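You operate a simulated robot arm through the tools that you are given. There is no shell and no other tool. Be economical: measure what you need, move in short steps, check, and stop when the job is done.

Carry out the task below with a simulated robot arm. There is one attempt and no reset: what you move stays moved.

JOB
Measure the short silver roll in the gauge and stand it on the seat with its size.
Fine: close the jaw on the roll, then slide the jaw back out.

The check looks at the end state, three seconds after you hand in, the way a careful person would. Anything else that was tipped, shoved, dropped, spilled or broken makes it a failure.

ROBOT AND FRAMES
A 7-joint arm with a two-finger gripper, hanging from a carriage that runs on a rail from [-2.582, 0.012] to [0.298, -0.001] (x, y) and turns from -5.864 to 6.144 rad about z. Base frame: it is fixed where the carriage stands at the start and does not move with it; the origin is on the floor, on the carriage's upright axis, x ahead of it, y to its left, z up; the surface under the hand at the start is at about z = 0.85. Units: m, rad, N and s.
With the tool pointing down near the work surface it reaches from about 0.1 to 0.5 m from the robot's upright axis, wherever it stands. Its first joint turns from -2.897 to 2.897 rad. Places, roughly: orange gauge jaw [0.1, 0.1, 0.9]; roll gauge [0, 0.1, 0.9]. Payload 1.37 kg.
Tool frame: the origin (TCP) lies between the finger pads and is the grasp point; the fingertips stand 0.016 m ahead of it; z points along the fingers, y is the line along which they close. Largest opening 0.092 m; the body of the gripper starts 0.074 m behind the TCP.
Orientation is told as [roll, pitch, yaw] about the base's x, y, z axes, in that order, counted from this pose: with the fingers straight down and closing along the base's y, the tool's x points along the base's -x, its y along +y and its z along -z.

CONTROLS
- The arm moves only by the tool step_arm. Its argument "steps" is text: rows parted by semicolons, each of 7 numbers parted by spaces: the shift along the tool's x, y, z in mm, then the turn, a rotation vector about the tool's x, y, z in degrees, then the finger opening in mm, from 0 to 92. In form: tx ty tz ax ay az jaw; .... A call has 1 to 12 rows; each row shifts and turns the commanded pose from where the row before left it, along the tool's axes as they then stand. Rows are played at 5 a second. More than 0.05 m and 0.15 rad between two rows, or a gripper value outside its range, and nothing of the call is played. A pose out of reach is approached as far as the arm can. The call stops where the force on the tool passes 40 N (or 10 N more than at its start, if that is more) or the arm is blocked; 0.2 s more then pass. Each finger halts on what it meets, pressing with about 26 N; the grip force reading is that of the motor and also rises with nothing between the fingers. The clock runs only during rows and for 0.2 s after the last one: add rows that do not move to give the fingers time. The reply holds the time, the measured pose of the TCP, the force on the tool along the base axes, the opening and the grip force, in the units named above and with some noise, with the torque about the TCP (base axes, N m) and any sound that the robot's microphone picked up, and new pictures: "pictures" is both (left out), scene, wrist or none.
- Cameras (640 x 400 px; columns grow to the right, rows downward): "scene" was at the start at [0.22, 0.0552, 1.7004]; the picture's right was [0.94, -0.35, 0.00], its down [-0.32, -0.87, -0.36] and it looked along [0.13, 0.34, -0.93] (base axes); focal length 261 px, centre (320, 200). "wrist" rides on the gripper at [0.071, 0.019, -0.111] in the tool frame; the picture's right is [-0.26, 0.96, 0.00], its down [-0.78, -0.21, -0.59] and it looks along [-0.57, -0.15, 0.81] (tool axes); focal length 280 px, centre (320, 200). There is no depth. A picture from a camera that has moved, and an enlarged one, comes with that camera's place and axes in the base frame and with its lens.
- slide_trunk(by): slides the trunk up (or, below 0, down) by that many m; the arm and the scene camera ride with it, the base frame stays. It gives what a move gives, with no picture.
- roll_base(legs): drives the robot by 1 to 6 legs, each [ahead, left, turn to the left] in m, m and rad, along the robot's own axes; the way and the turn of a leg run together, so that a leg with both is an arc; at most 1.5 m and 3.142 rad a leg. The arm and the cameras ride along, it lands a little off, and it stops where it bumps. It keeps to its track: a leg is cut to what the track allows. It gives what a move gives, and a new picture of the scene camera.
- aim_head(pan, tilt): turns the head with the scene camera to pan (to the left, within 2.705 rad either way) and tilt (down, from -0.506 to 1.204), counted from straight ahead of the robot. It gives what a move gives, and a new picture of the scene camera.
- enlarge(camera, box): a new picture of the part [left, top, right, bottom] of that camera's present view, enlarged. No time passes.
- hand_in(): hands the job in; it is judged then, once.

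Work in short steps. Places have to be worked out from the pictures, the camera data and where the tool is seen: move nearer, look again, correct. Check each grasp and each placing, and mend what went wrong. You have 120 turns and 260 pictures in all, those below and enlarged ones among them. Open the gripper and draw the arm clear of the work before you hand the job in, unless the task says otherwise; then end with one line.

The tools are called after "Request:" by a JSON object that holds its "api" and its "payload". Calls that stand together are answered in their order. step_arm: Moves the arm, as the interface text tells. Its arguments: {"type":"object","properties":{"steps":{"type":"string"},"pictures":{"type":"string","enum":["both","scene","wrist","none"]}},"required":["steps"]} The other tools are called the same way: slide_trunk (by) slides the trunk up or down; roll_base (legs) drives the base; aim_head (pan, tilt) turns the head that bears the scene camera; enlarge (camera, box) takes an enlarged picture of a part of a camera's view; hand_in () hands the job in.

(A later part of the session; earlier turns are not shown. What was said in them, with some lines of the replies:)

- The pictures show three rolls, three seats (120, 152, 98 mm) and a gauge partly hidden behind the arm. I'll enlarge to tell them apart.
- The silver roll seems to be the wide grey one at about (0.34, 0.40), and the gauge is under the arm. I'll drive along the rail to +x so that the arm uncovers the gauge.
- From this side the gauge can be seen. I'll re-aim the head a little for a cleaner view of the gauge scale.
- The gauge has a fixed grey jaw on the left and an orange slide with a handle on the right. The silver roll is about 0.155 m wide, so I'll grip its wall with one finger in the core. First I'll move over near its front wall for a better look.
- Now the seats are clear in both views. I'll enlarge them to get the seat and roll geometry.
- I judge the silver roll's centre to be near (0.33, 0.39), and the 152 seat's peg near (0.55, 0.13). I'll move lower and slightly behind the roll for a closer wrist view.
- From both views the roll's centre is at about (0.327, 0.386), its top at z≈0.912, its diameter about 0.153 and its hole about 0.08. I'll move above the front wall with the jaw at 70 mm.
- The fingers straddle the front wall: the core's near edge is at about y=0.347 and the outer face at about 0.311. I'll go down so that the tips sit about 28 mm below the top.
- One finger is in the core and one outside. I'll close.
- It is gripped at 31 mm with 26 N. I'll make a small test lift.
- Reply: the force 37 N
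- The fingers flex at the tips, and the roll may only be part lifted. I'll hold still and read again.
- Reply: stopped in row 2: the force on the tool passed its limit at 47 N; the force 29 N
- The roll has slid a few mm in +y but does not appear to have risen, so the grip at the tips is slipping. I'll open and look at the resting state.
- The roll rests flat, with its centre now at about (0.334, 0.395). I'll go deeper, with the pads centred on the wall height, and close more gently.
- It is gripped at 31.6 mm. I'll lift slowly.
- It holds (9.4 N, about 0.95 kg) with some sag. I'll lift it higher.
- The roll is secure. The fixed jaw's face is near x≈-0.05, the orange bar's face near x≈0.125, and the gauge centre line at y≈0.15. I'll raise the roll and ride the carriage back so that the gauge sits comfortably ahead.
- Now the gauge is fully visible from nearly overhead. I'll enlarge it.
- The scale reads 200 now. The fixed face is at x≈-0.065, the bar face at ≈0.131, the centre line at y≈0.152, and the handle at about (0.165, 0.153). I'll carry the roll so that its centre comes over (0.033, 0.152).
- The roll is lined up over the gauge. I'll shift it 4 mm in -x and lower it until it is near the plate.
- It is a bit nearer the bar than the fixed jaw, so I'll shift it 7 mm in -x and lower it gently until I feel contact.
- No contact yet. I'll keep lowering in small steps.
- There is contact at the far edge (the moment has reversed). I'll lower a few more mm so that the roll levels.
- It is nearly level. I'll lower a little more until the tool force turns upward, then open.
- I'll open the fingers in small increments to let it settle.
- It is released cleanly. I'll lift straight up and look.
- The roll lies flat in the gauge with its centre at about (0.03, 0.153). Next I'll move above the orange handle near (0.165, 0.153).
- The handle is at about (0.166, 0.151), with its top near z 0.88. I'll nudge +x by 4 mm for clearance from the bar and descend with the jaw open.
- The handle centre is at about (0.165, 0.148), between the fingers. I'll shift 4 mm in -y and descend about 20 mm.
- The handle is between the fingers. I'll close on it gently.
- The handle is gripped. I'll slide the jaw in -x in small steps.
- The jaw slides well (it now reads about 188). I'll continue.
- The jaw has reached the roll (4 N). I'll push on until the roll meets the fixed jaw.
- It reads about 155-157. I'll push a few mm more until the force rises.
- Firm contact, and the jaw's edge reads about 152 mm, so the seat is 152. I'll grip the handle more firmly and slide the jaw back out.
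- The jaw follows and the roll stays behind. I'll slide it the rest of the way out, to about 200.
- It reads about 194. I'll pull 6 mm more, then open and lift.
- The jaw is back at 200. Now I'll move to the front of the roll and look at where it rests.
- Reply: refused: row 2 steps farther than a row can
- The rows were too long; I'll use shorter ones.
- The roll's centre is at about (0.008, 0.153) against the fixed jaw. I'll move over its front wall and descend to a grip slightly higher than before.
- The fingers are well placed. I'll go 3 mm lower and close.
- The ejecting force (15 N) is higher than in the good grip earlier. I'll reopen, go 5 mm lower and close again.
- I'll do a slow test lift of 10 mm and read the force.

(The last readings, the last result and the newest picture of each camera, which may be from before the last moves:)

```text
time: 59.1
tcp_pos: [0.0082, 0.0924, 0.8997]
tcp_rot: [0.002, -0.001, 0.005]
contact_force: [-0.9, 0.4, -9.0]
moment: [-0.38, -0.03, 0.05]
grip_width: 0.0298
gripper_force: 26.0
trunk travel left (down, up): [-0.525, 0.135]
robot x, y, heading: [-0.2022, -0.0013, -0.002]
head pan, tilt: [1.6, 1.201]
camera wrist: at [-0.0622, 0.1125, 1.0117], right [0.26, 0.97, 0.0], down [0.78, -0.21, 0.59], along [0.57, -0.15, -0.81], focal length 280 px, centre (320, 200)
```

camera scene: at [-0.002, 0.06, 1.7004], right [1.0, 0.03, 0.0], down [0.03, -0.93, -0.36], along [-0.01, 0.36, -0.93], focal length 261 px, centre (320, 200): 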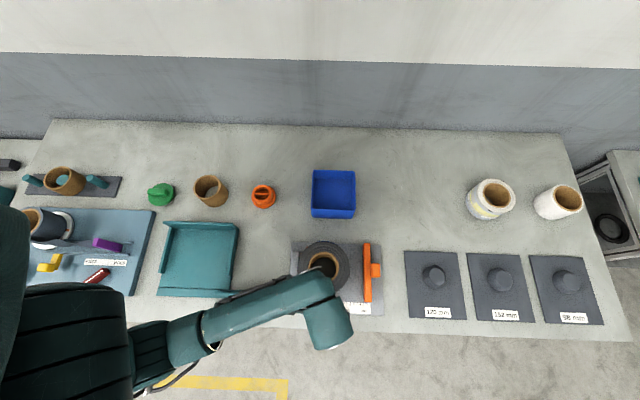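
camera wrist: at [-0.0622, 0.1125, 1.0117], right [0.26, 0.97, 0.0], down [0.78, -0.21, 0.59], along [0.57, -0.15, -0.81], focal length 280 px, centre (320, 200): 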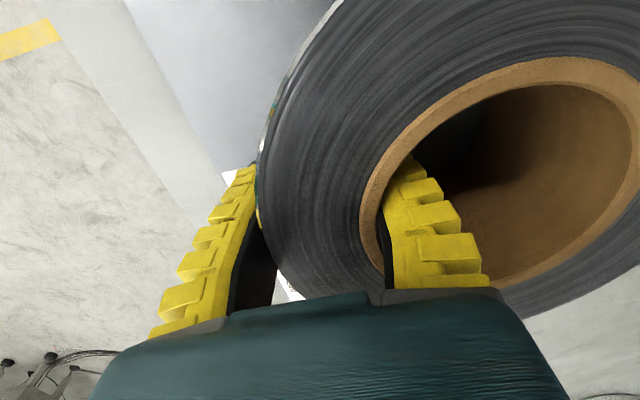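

It now bears nearly the whole weight. I'll edge away from the fixed jaw and lift to travel height.

Request:
{"api": "step_arm", "payload": {"steps": "-3 0 -3 0 0 0 28;-3 0 -5 0 0 0 28;0 0 -10 0 0 0 28;0 0 -15 0 0 0 28;0 0 -15 0 0 0 28;0 0 -15 0 0 0 28;0 0 -20 0 0 0 28;0 0 -20 0 0 0 28;0 0 -20 0 0 0 28;0 0 -20 0 0 0 28;0 0 0 0 0 0 28"}}

Request:
{"api": "enlarge", "payload": {"camera": "scene", "box": [270, 200, 420, 325]}}

```text
time: 61.5
tcp_pos: [0.0155, 0.0935, 1.0458]
tcp_rot: [0.004, -0.002, 0.002]
contact_force: [-0.4, -0.1, -9.6]
moment: [-0.53, -0.01, 0.01]
grip_width: 0.0299
gripper_force: 25.3
trunk travel left (down, up): [-0.525, 0.135]
robot x, y, heading: [-0.1976, 0.0024, 0.008]
head pan, tilt: [1.6, 1.201]
camera scene: at [-0.0021, 0.0599, 1.7004], right [1.0, 0.03, 0.0], down [0.03, -0.93, -0.36], along [-0.01, 0.36, -0.93], focal length 261 px, centre (320, 200)
camera wrist: at [-0.0554, 0.1135, 1.1563], right [0.26, 0.97, 0.0], down [0.78, -0.21, 0.59], along [0.57, -0.15, -0.81], focal length 280 px, centre (320, 200)
```

scene: 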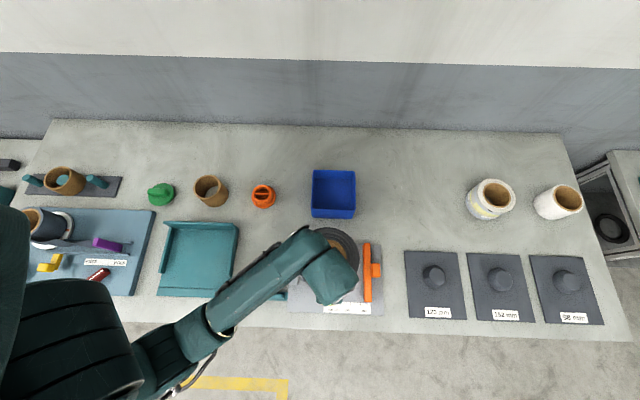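
wrist: 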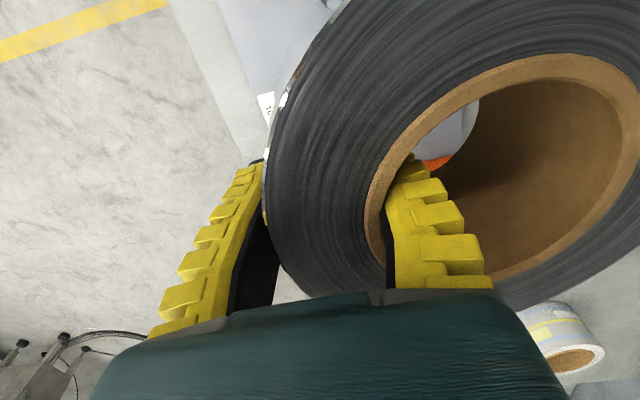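

```text
3.20 times, centred on (345, 262) of scene
camera zoom: at [-0.0021, 0.0599, 1.7004], right [1.0, 0.03, 0.0], down [0.03, -0.93, -0.36], along [-0.01, 0.36, -0.93], focal length 836 px, centre (240, 0)
```

zoom: 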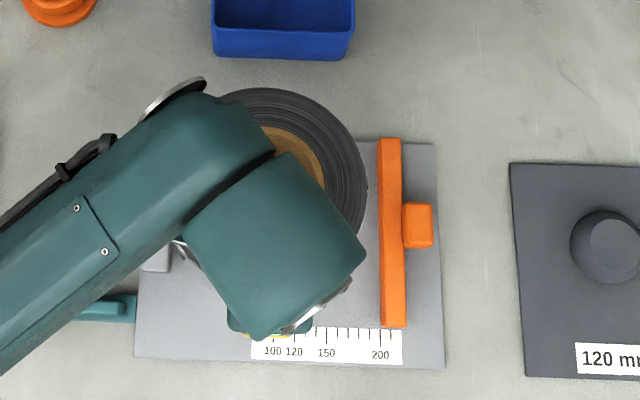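

The jaw is undisturbed at 200. I'll drive +0.48 m along the rail, which brings the roll near the 152 seat.

Request:
{"api": "roll_base", "payload": {"legs": [[0.24, 0, 0], [0.24, 0, 0]]}}

Request:
{"api": "enlarge", "payload": {"camera": "scene", "box": [230, 200, 450, 340]}}

```text
time: 64.7
tcp_pos: [0.4953, 0.0888, 1.0446]
tcp_rot: [0.004, -0.002, -0.006]
contact_force: [-0.9, -0.4, -9.2]
moment: [-0.56, -0.02, 0.01]
grip_width: 0.03
gripper_force: 25.7
trunk travel left (down, up): [-0.525, 0.135]
robot x, y, heading: [0.2794, -0.0008, -0.009]
head pan, tilt: [1.6, 1.201]
camera scene: at [0.4781, 0.056, 1.7004], right [1.0, 0.02, 0.0], down [0.02, -0.93, -0.36], along [-0.01, 0.36, -0.93], focal length 261 px, centre (320, 200)
```

scene: 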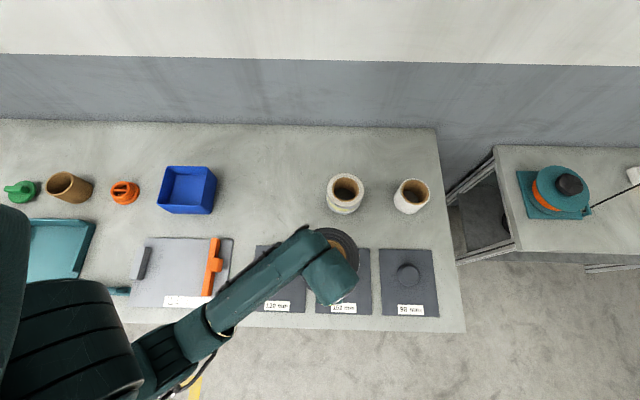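

```text
2.86 times, centred on (340, 270) of scene
camera zoom: at [0.4781, 0.056, 1.7004], right [1.0, 0.02, 0.0], down [0.02, -0.93, -0.36], along [-0.01, 0.36, -0.93], focal length 746 px, centre (263, 0)
```

zoom: 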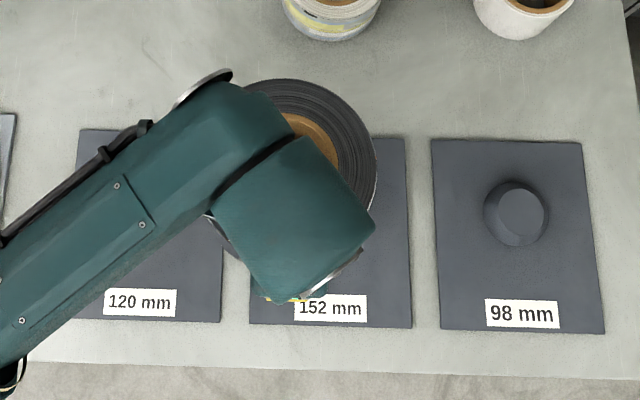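

The roll is still held. I put the 152 peg at about (0.550, 0.136), so the TCP should go to (0.550, 0.076). I'll move there, tilt the tool 2.5° to level the sagging far side, and lower partway.

Request:
{"api": "step_arm", "payload": {"steps": "-28 -6 0 0 0 0 28;-27 -6 0 0 0 0 28;0 0 0 -1.3 0 0 28;0 0 0 -1.2 0 0 28;0 0 25 0 0 0 28;0 0 25 0 0 0 28;0 0 25 0 0 0 28;0 0 20 0 0 0 28;0 0 0 0 0 0 28"}}

Request:
{"api": "enlarge", "payload": {"camera": "scene", "box": [230, 200, 450, 340]}}

Request:
{"api": "enlarge", "payload": {"camera": "wrist", "box": [340, 40, 640, 230]}}

```text
time: 66.7
tcp_pos: [0.5504, 0.0829, 0.9504]
tcp_rot: [0.049, 0.0, -0.004]
contact_force: [-0.2, 0.4, -9.5]
moment: [-0.56, -0.01, -0.02]
grip_width: 0.0304
gripper_force: 26.0
trunk travel left (down, up): [-0.525, 0.135]
robot x, y, heading: [0.2774, -0.0027, -0.009]
head pan, tilt: [1.6, 1.201]
camera scene: at [0.4781, 0.056, 1.7004], right [1.0, 0.02, 0.0], down [0.02, -0.93, -0.36], along [-0.01, 0.36, -0.93], focal length 261 px, centre (320, 200)
camera wrist: at [0.4809, 0.0973, 1.0614], right [0.27, 0.96, 0.05], down [0.78, -0.24, 0.58], along [0.57, -0.12, -0.81], focal length 280 px, centre (320, 200)
```

scene: 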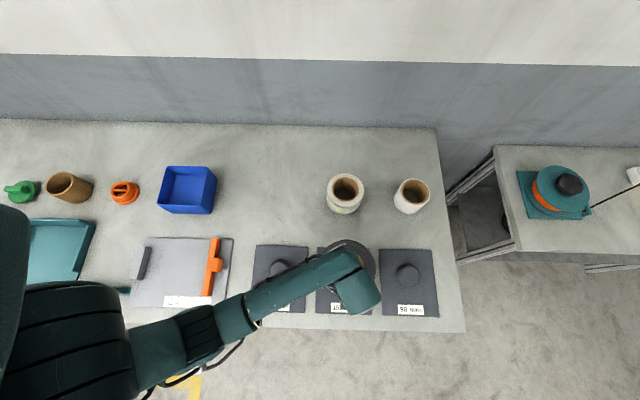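
wrist: 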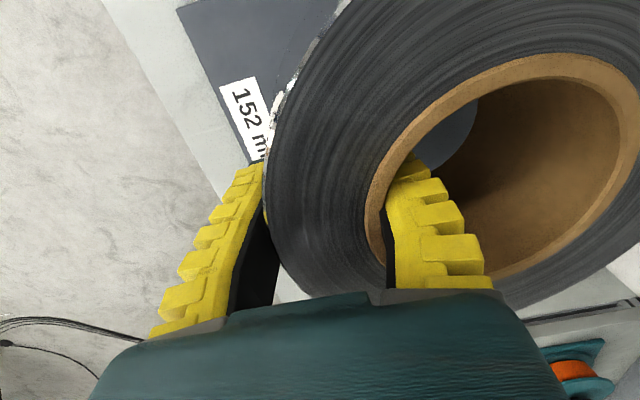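

```text
2.86 times, centred on (340, 270) of scene
camera zoom: at [0.4781, 0.056, 1.7004], right [1.0, 0.02, 0.0], down [0.02, -0.93, -0.36], along [-0.01, 0.36, -0.93], focal length 746 px, centre (263, 0)
```

zoom: 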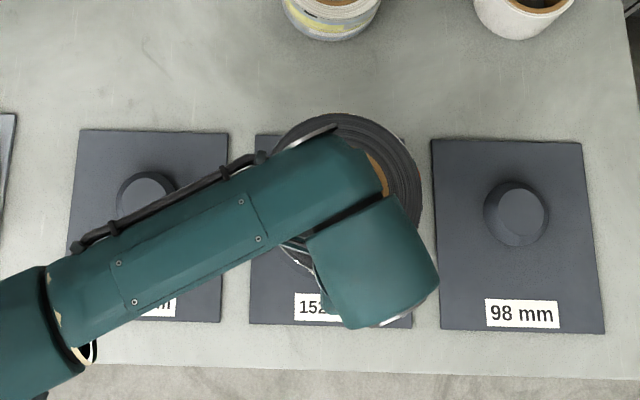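

```text
2.11 times, centred on (490, 135) of wrist
camera zoom: at [0.4809, 0.0973, 1.0614], right [0.27, 0.96, 0.05], down [0.78, -0.24, 0.58], along [0.57, -0.12, -0.81], focal length 590 px, centre (-38, 337)
```

zoom: 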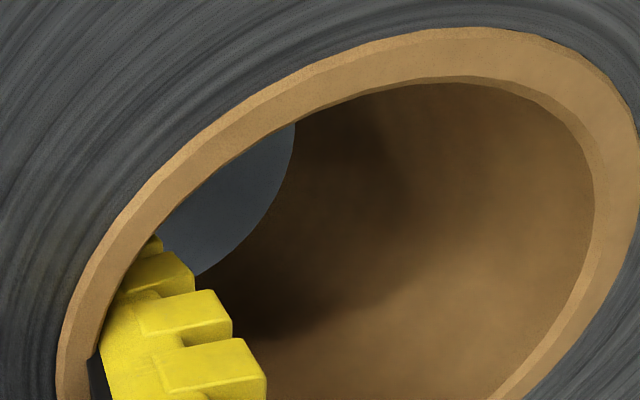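

With the tilted tool the descent drifted +6 mm in y. I'll correct y by about -6 and x by +3, compensating for drift as I lower slowly over the peg.

Request:
{"api": "step_arm", "payload": {"steps": "-3 -6 0 0 0 0 28;0 -0.5 8 0 0 0 28;0 -0.5 8 0 0 0 28;0 -0.3 5 0 0 0 28;0 0 0 0 0 0 28"}}

Request:
{"api": "enlarge", "payload": {"camera": "wrist", "box": [340, 40, 640, 230]}}

Request:
{"api": "enlarge", "payload": {"camera": "scene", "box": [280, 210, 440, 330]}}

```text
time: 67.9
tcp_pos: [0.5536, 0.0749, 0.9279]
tcp_rot: [0.047, 0.001, -0.008]
contact_force: [0.5, -0.5, -9.3]
moment: [-0.53, -0.02, 0.0]
grip_width: 0.03
gripper_force: 26.4
trunk travel left (down, up): [-0.525, 0.135]
robot x, y, heading: [0.2802, -0.0011, -0.007]
head pan, tilt: [1.6, 1.201]
camera scene: at [0.4781, 0.056, 1.7004], right [1.0, 0.02, 0.0], down [0.02, -0.93, -0.36], along [-0.01, 0.36, -0.93], focal length 261 px, centre (320, 200)
camera wrist: at [0.4833, 0.0908, 1.0401], right [0.27, 0.96, 0.05], down [0.78, -0.24, 0.58], along [0.57, -0.12, -0.81], focal length 280 px, centre (320, 200)
```

scene: 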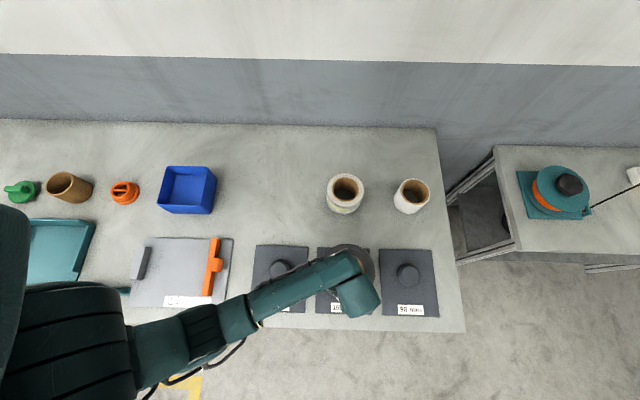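
wrist: 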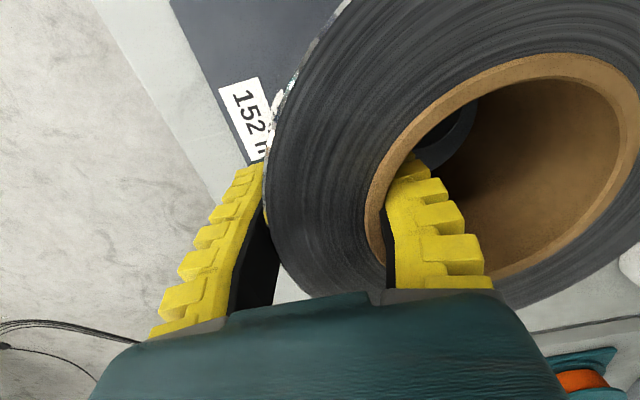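

```text
2.11 times, centred on (490, 135) of wrist
camera zoom: at [0.4833, 0.0908, 1.0401], right [0.27, 0.96, 0.05], down [0.78, -0.24, 0.58], along [0.57, -0.12, -0.81], focal length 590 px, centre (-38, 337)
```

zoom: 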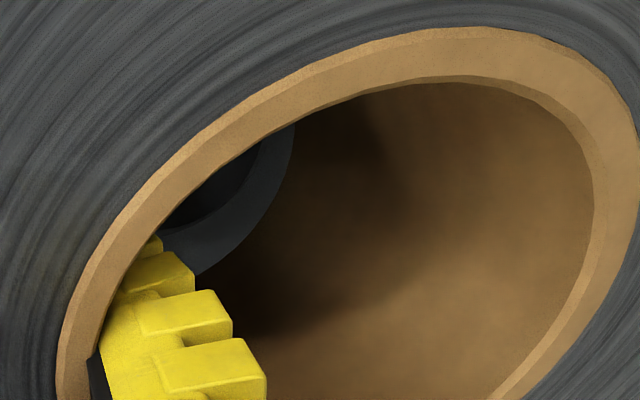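

```text
3.33 times, centred on (360, 270) of scene
camera zoom: at [0.4781, 0.056, 1.7004], right [1.0, 0.02, 0.0], down [0.02, -0.93, -0.36], along [-0.01, 0.36, -0.93], focal length 870 px, centre (187, -33)
```

zoom: 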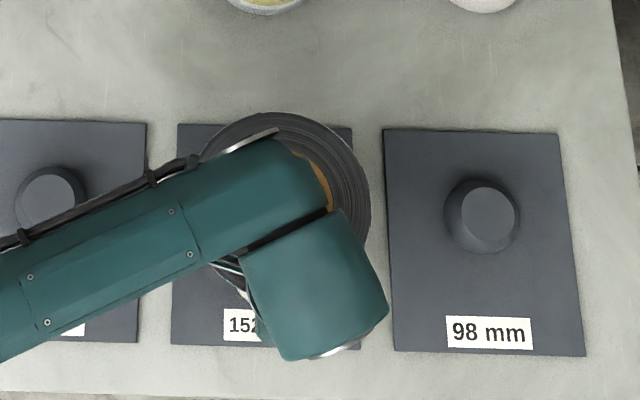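

Through the core I see the seat and the peg roughly centred. I'll lower in small steps, watching the force.

Request:
{"api": "step_arm", "payload": {"steps": "0 0 3 0 0 0 28;0 -0.2 3 0 0 0 28;0 -0.2 3 0 0 0 28;0 0 0 0 0 0 28", "pictures": "none"}}

Request:
{"api": "enlarge", "payload": {"camera": "wrist", "box": [340, 40, 640, 230]}}

```text
time: 68.9
tcp_pos: [0.5546, 0.0746, 0.9196]
tcp_rot: [0.047, 0.0, -0.004]
contact_force: [-0.3, 1.1, -9.2]
moment: [-0.53, 0.0, -0.01]
grip_width: 0.0299
gripper_force: 26.0
trunk travel left (down, up): [-0.525, 0.135]
robot x, y, heading: [0.2851, -0.0017, -0.004]
head pan, tilt: [1.6, 1.201]
```

```text
2.11 times, centred on (490, 135) of wrist
camera zoom: at [0.4832, 0.0909, 1.0311], right [0.27, 0.96, 0.05], down [0.78, -0.24, 0.58], along [0.57, -0.12, -0.81], focal length 590 px, centre (-38, 337)
```

zoom: 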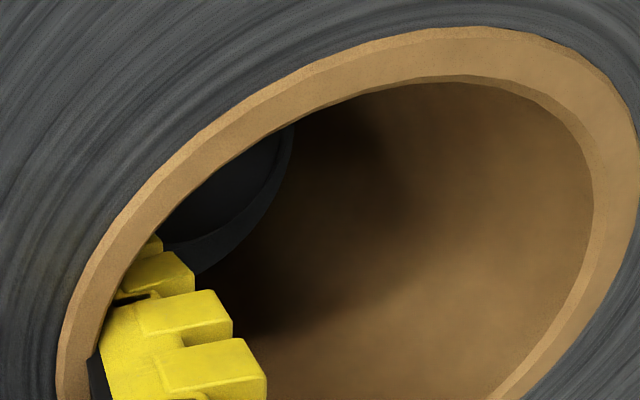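

The peg's edge is nearer the rim on the +y side, so I'll shift +3 mm in y and keep lowering.

Request:
{"api": "step_arm", "payload": {"steps": "0 3 0 0 0 0 28;0 0 3 0 0 0 28;0 -0.2 3 0 0 0 28;0 0 0 0 0 0 28", "pictures": "none"}}

Request:
{"api": "enlarge", "payload": {"camera": "wrist", "box": [340, 40, 640, 230]}}

```text
time: 69.9
tcp_pos: [0.5516, 0.078, 0.913]
tcp_rot: [0.047, -0.001, -0.005]
contact_force: [1.0, -0.4, -9.1]
moment: [-0.53, -0.01, 0.02]
grip_width: 0.0304
gripper_force: 26.4
trunk travel left (down, up): [-0.525, 0.135]
robot x, y, heading: [0.2802, -0.0032, -0.006]
head pan, tilt: [1.6, 1.201]
```

```text
2.11 times, centred on (490, 135) of wrist
camera zoom: at [0.4828, 0.0938, 1.0252], right [0.27, 0.96, 0.05], down [0.78, -0.24, 0.58], along [0.57, -0.12, -0.81], focal length 590 px, centre (-38, 337)
```

zoom: 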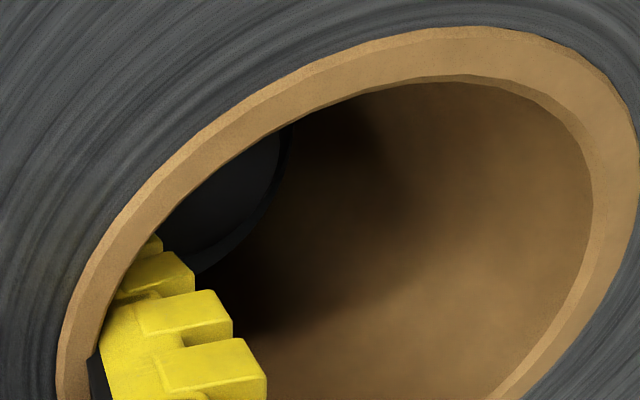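

The gap now looks even. I'll continue down.

Request:
{"api": "step_arm", "payload": {"steps": "0 0 3 0 0 0 28;0 -0.2 2 0 0 0 28;0 0 2 0 0 0 28;0 0 0 0 0 0 28", "pictures": "none"}}

Request:
{"api": "enlarge", "payload": {"camera": "wrist", "box": [340, 40, 640, 230]}}

```text
time: 70.9
tcp_pos: [0.5539, 0.0783, 0.907]
tcp_rot: [0.047, 0.001, -0.005]
contact_force: [-0.9, -0.1, -9.3]
moment: [-0.52, -0.03, -0.02]
grip_width: 0.0301
gripper_force: 26.0
trunk travel left (down, up): [-0.525, 0.135]
robot x, y, heading: [0.2768, 0.0001, -0.003]
head pan, tilt: [1.6, 1.201]
```

```text
2.11 times, centred on (490, 135) of wrist
camera zoom: at [0.483, 0.0947, 1.0185], right [0.27, 0.96, 0.05], down [0.78, -0.24, 0.58], along [0.57, -0.12, -0.81], focal length 590 px, centre (-38, 337)
```

zoom: 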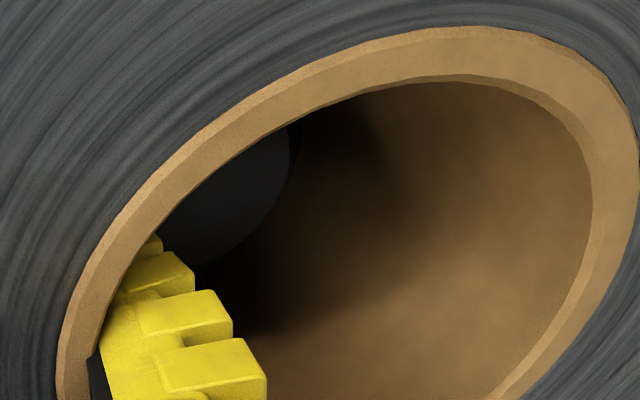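

There is still no contact. I'll go on in 2 mm steps.

Request:
{"api": "step_arm", "payload": {"steps": "0 0 2 0 0 0 28;0 0 2 0 0 0 28;0 0 0 0 0 0 28", "pictures": "none"}}

Request:
{"api": "enlarge", "payload": {"camera": "scene", "box": [280, 210, 440, 330]}}

```text
time: 71.7
tcp_pos: [0.5542, 0.0794, 0.9035]
tcp_rot: [0.047, 0.0, -0.005]
contact_force: [0.1, -0.1, -9.1]
moment: [-0.52, -0.02, 0.02]
grip_width: 0.0301
gripper_force: 26.0
trunk travel left (down, up): [-0.525, 0.135]
robot x, y, heading: [0.2756, -0.0027, -0.009]
head pan, tilt: [1.6, 1.201]
```

```text
3.33 times, centred on (360, 270) of scene
camera zoom: at [0.4781, 0.056, 1.7004], right [1.0, 0.02, 0.0], down [0.02, -0.93, -0.36], along [-0.01, 0.36, -0.93], focal length 870 px, centre (187, -33)
```

zoom: 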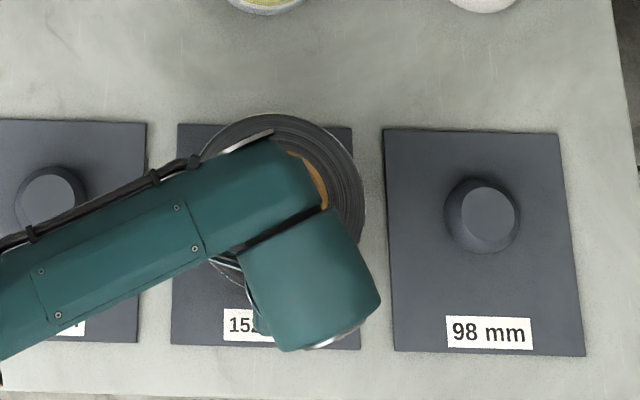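

The roll centre (x≈0.551) and the peg (≈0.549) agree. I'll shift -2 mm in x and continue down.

Request:
{"api": "step_arm", "payload": {"steps": "2 0 2 0 0 0 28;0 -0.3 2 0 0 0 28;0 0 2 0 0 0 28;0 0 0 0 0 0 28", "pictures": "none"}}

Request:
{"api": "enlarge", "payload": {"camera": "wrist", "box": [340, 40, 640, 230]}}

```text
time: 72.7
tcp_pos: [0.5531, 0.0789, 0.8974]
tcp_rot: [0.048, -0.001, -0.004]
contact_force: [0.5, -1.6, -2.9]
moment: [0.23, -0.06, -0.04]
grip_width: 0.0298
gripper_force: 26.3
trunk travel left (down, up): [-0.525, 0.135]
robot x, y, heading: [0.2779, -0.0012, -0.011]
head pan, tilt: [1.6, 1.201]
```

```text
2.11 times, centred on (490, 135) of wrist
camera zoom: at [0.4816, 0.0949, 1.0096], right [0.27, 0.96, 0.05], down [0.78, -0.24, 0.58], along [0.57, -0.12, -0.81], focal length 590 px, centre (-38, 337)
```

zoom: 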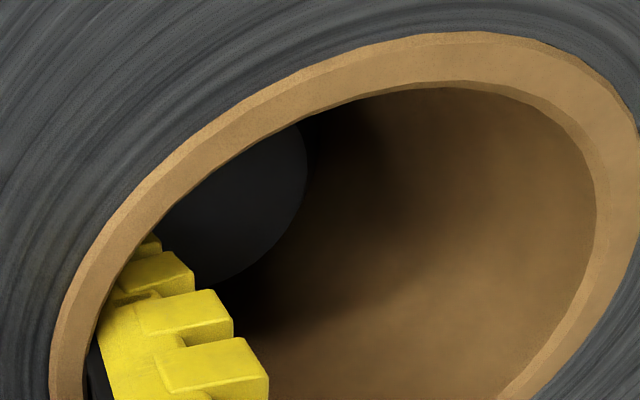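

There is contact at about the height where the plate is expected. I'll lower a bit more to level it.

Request:
{"api": "step_arm", "payload": {"steps": "0 0 1 0 0 0 28;0 0 1 0 0 0 28;0 0 1 0 0 0 28;0 0 0 0 0 0 28", "pictures": "wrist"}}

Request:
{"api": "enlarge", "payload": {"camera": "scene", "box": [280, 210, 440, 330]}}

```text
time: 73.7
tcp_pos: [0.5516, 0.0778, 0.8935]
tcp_rot: [0.046, -0.003, -0.006]
contact_force: [0.0, -2.3, -2.6]
moment: [0.32, -0.09, -0.03]
grip_width: 0.0302
gripper_force: 25.8
trunk travel left (down, up): [-0.525, 0.135]
robot x, y, heading: [0.2798, 0.0002, -0.008]
head pan, tilt: [1.6, 1.201]
camera wrist: at [0.4811, 0.0943, 1.0059], right [0.27, 0.96, 0.05], down [0.78, -0.24, 0.58], along [0.57, -0.12, -0.81], focal length 280 px, centre (320, 200)
```

wrist: 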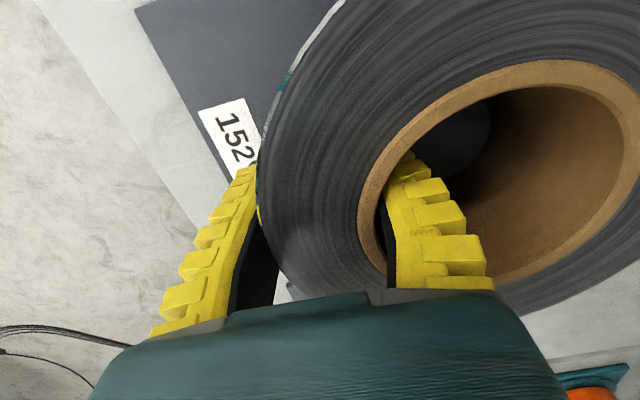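

```text
3.33 times, centred on (360, 270) of scene
camera zoom: at [0.4782, 0.0559, 1.7004], right [1.0, 0.02, 0.0], down [0.02, -0.93, -0.36], along [-0.01, 0.36, -0.93], focal length 870 px, centre (187, -33)
```

zoom: 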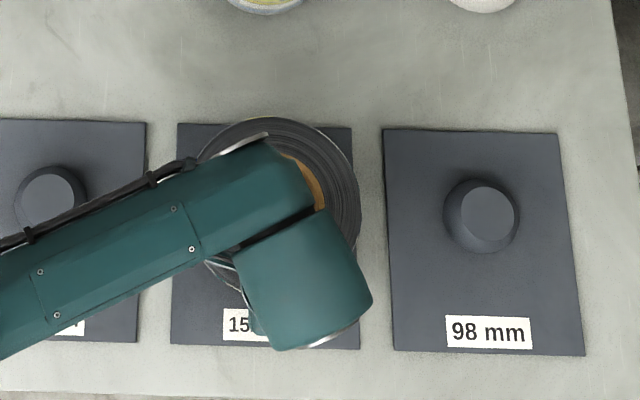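

The peg is inside the core. I'll lower a few more mm until the near side also takes weight.

Request:
{"api": "step_arm", "payload": {"steps": "0 0 1 0 0 0 28;0 0 1 0 0 0 28;0 0 1 0 0 0 28;0 0 0 0 0 0 28", "pictures": "none"}}

```text
time: 74.7
tcp_pos: [0.552, 0.0788, 0.8915]
tcp_rot: [0.048, -0.003, -0.006]
contact_force: [-8.4, -5.4, 30.0]
moment: [0.12, 0.09, 0.1]
grip_width: 0.0308
gripper_force: 26.7
trunk travel left (down, up): [-0.525, 0.135]
robot x, y, heading: [0.2779, 0.0008, -0.007]
head pan, tilt: [1.6, 1.201]
```

It is firmly down (30 N up). I'll open the fingers slightly.

Request:
{"api": "step_arm", "payload": {"steps": "0 0 -1 0 0 0 31;0 0 0 0 0 0 34;0 0 0 0 0 0 38;0 0 0 0 0 0 42;0 0 0 0 0 0 42"}}

Request:
{"api": "enlarge", "payload": {"camera": "wrist", "box": [240, 40, 640, 300]}}

```text
time: 75.9
tcp_pos: [0.551, 0.0767, 0.8925]
tcp_rot: [0.045, -0.002, -0.005]
contact_force: [-3.9, -9.1, 15.0]
moment: [0.44, 0.1, 0.15]
grip_width: 0.0396
gripper_force: 0.1
trunk travel left (down, up): [-0.525, 0.135]
robot x, y, heading: [0.2791, 0.0015, -0.014]
head pan, tilt: [1.6, 1.201]
camera scene: at [0.4783, 0.0554, 1.7004], right [1.0, 0.02, 0.0], down [0.02, -0.93, -0.36], along [-0.01, 0.36, -0.93], focal length 261 px, centre (320, 200)
camera wrist: at [0.4814, 0.0928, 1.0037], right [0.27, 0.96, 0.04], down [0.78, -0.24, 0.58], along [0.57, -0.12, -0.81], focal length 280 px, centre (320, 200)
```

scene: 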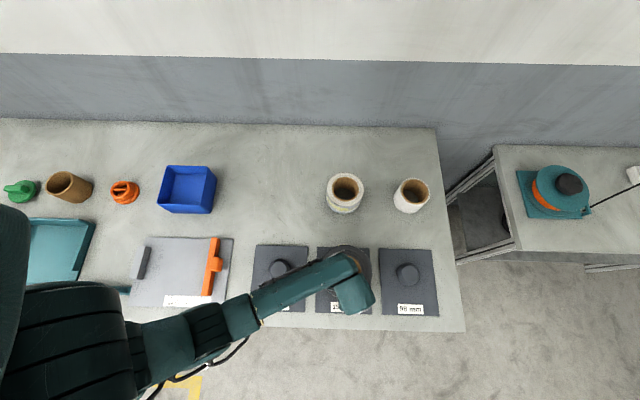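
wrist: 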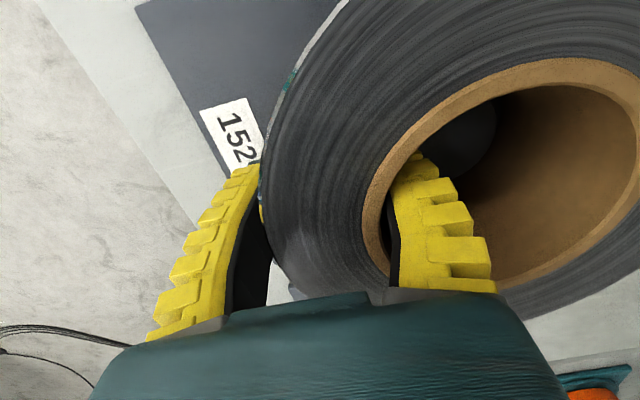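

```text
1.54 times, centred on (440, 170) of wrist
camera zoom: at [0.4814, 0.0928, 1.0037], right [0.27, 0.96, 0.04], down [0.78, -0.24, 0.58], along [0.57, -0.12, -0.81], focal length 431 px, centre (135, 246)
```

zoom: 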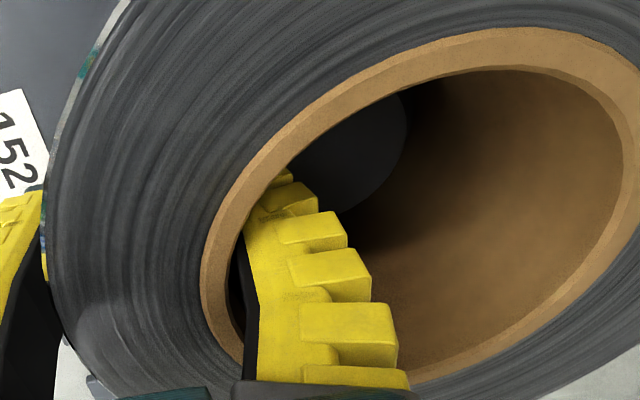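

The inner finger is bearing on the peg (-y and up forces), and the roll is loose. I'll draw up gently before opening any further.

Request:
{"api": "step_arm", "payload": {"steps": "0 0 -2 0 0 0 40;0 0 -3 0 0 0 40;0 0 -3 0 0 0 40;0 0 0 0 0 0 40"}}

Request:
{"api": "enlarge", "payload": {"camera": "scene", "box": [280, 210, 440, 330]}}

```text
time: 76.9
tcp_pos: [0.5527, 0.0792, 0.8988]
tcp_rot: [0.047, 0.0, -0.005]
contact_force: [-0.3, -0.1, -0.3]
moment: [-0.02, -0.02, 0.0]
grip_width: 0.0434
gripper_force: 2.5
trunk travel left (down, up): [-0.525, 0.135]
robot x, y, heading: [0.2793, -0.0017, -0.01]
head pan, tilt: [1.6, 1.201]
camera scene: at [0.4783, 0.0561, 1.7004], right [1.0, 0.02, 0.0], down [0.02, -0.93, -0.36], along [-0.01, 0.36, -0.93], focal length 261 px, centre (320, 200)
camera wrist: at [0.4813, 0.094, 1.0117], right [0.27, 0.96, 0.05], down [0.78, -0.24, 0.58], along [0.57, -0.12, -0.81], focal length 280 px, centre (320, 200)
```

scene: 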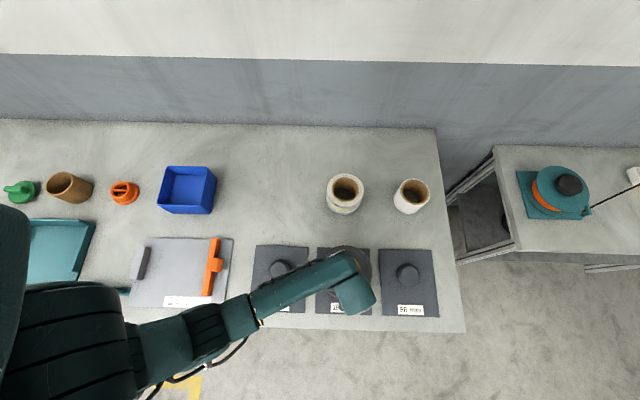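
wrist: 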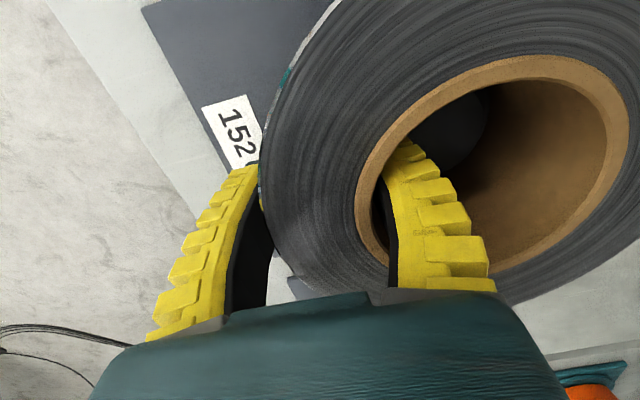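

```text
3.33 times, centred on (360, 270) of scene
camera zoom: at [0.4783, 0.0561, 1.7004], right [1.0, 0.02, 0.0], down [0.02, -0.93, -0.36], along [-0.01, 0.36, -0.93], focal length 870 px, centre (187, -33)
```

zoom: 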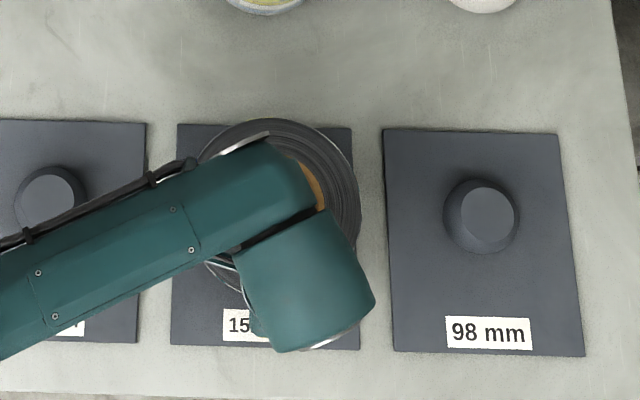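

Forces are now zero and the roll stays put. I'll open to 55, rise clear and back away toward -y to inspect.

Request:
{"api": "step_arm", "payload": {"steps": "0 0 -5 0 0 0 48;0 0 -10 0 0 0 54;0 0 -20 0 0 0 56;0 0 -30 0 0 0 56;0 0 -40 0 0 0 56;0 -30 -20 0 0 0 56;0 -40 0 0 0 0 56;0 0 0 0 0 0 56"}}

Request:
{"api": "enlarge", "payload": {"camera": "scene", "box": [280, 210, 440, 330]}}

```text
time: 78.7
tcp_pos: [0.5505, 0.0025, 1.0227]
tcp_rot: [0.046, 0.001, -0.004]
contact_force: [-0.6, -0.2, 0.1]
moment: [-0.01, 0.01, -0.01]
grip_width: 0.0586
gripper_force: 2.0
trunk travel left (down, up): [-0.525, 0.135]
robot x, y, heading: [0.2829, -0.0026, -0.01]
head pan, tilt: [1.6, 1.201]
camera scene: at [0.4783, 0.056, 1.7004], right [1.0, 0.02, 0.0], down [0.02, -0.93, -0.36], along [-0.01, 0.36, -0.93], focal length 261 px, centre (320, 200)
camera wrist: at [0.4797, 0.0178, 1.1345], right [0.27, 0.96, 0.05], down [0.78, -0.24, 0.58], along [0.57, -0.12, -0.81], focal length 280 px, centre (320, 200)
```

scene: 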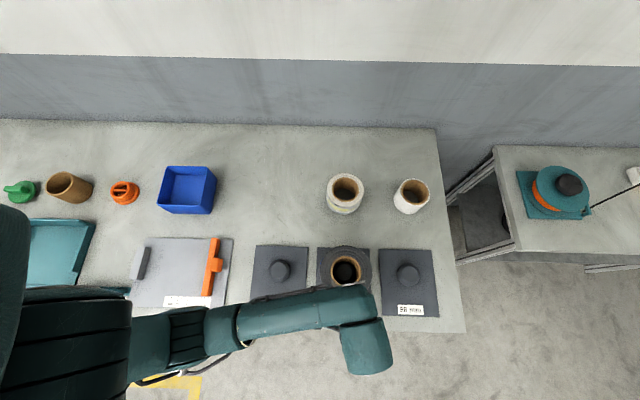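
wrist: 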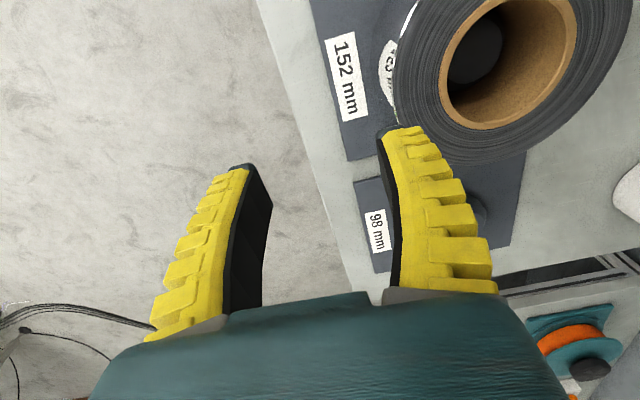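

```text
3.33 times, centred on (360, 270) of scene
camera zoom: at [0.4783, 0.056, 1.7004], right [1.0, 0.02, 0.0], down [0.02, -0.93, -0.36], along [-0.01, 0.36, -0.93], focal length 870 px, centre (187, -33)
```

zoom: 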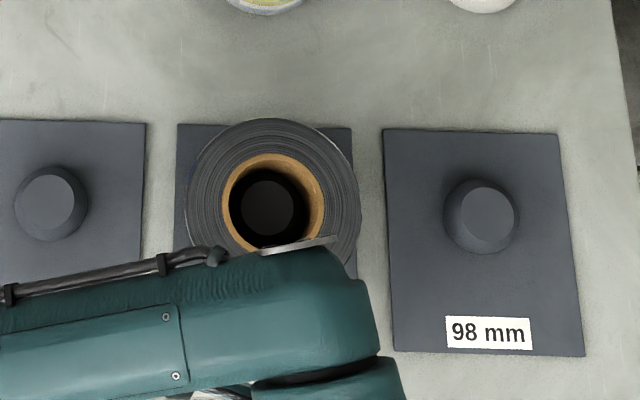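

The roll sits around the peg on the 152 seat. I'll draw the arm further clear and check that it's flat.

Request:
{"api": "step_arm", "payload": {"steps": "0 0 0 2.7 0 0 70;0 -30 -30 0 0 0 70;0 -35 -30 0 0 0 70;0 -35 -30 0 0 0 70;0 -35 -20 0 0 0 70;0 0 0 0 0 0 70"}}

Request:
{"api": "enlarge", "payload": {"camera": "scene", "box": [280, 210, 440, 330]}}

Request:
{"api": "enlarge", "payload": {"camera": "wrist", "box": [340, 0, 640, 190]}}

```text
time: 80.1
tcp_pos: [0.5508, -0.1324, 1.1328]
tcp_rot: [0.002, -0.004, -0.005]
contact_force: [-0.5, -0.8, -0.4]
moment: [-0.06, -0.02, 0.01]
grip_width: 0.0719
gripper_force: 1.8
trunk travel left (down, up): [-0.525, 0.135]
robot x, y, heading: [0.2764, -0.0018, -0.006]
head pan, tilt: [1.6, 1.201]
camera scene: at [0.4783, 0.056, 1.7005], right [1.0, 0.02, 0.0], down [0.02, -0.93, -0.36], along [-0.01, 0.36, -0.93], focal length 261 px, centre (320, 200)
camera wrist: at [0.4808, -0.1118, 1.2436], right [0.27, 0.96, 0.0], down [0.78, -0.22, 0.59], along [0.57, -0.16, -0.81], focal length 280 px, centre (320, 200)
```

scene: 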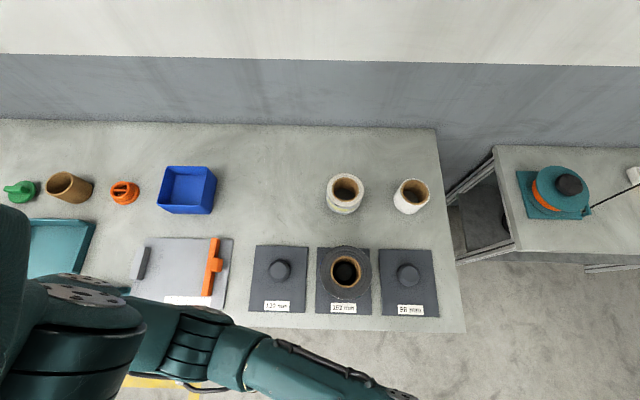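
wrist: 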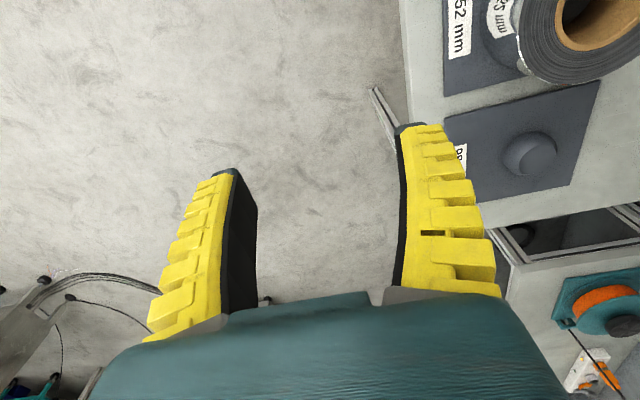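

```text
3.33 times, centred on (360, 270) of scene
camera zoom: at [0.4783, 0.056, 1.7005], right [1.0, 0.02, 0.0], down [0.02, -0.93, -0.36], along [-0.01, 0.36, -0.93], focal length 870 px, centre (187, -33)
```

zoom: 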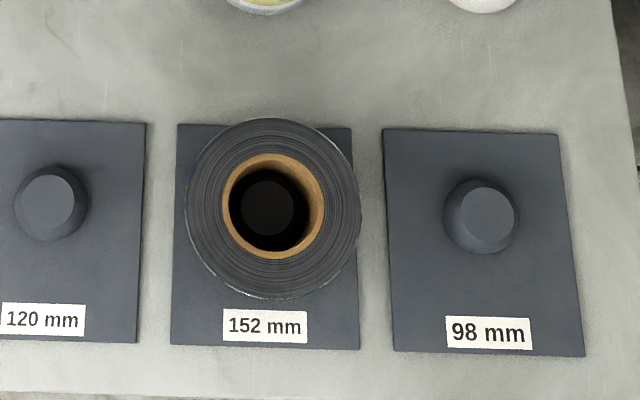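

```text
2.11 times, centred on (490, 95) of wrist
camera zoom: at [0.4808, -0.1118, 1.2436], right [0.27, 0.96, 0.0], down [0.78, -0.22, 0.59], along [0.57, -0.16, -0.81], focal length 590 px, centre (-38, 421)
```

zoom: 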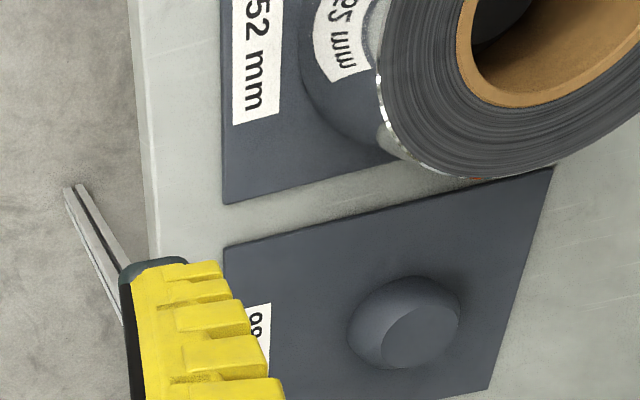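

The roll lies flat around the peg of the 152 mm seat, the gauge jaw is back out at 200, nothing else has moved, and the arm is clear. I'll hand in.

Request:
{"api": "hand_in", "payload": {}}

```text
The job is handed in.
```

The silver roll measured about 152 mm in the gauge, the jaw was slid back out to about 200, and the roll now stands flat around the peg on the 152 mm seat, with the job handed in.
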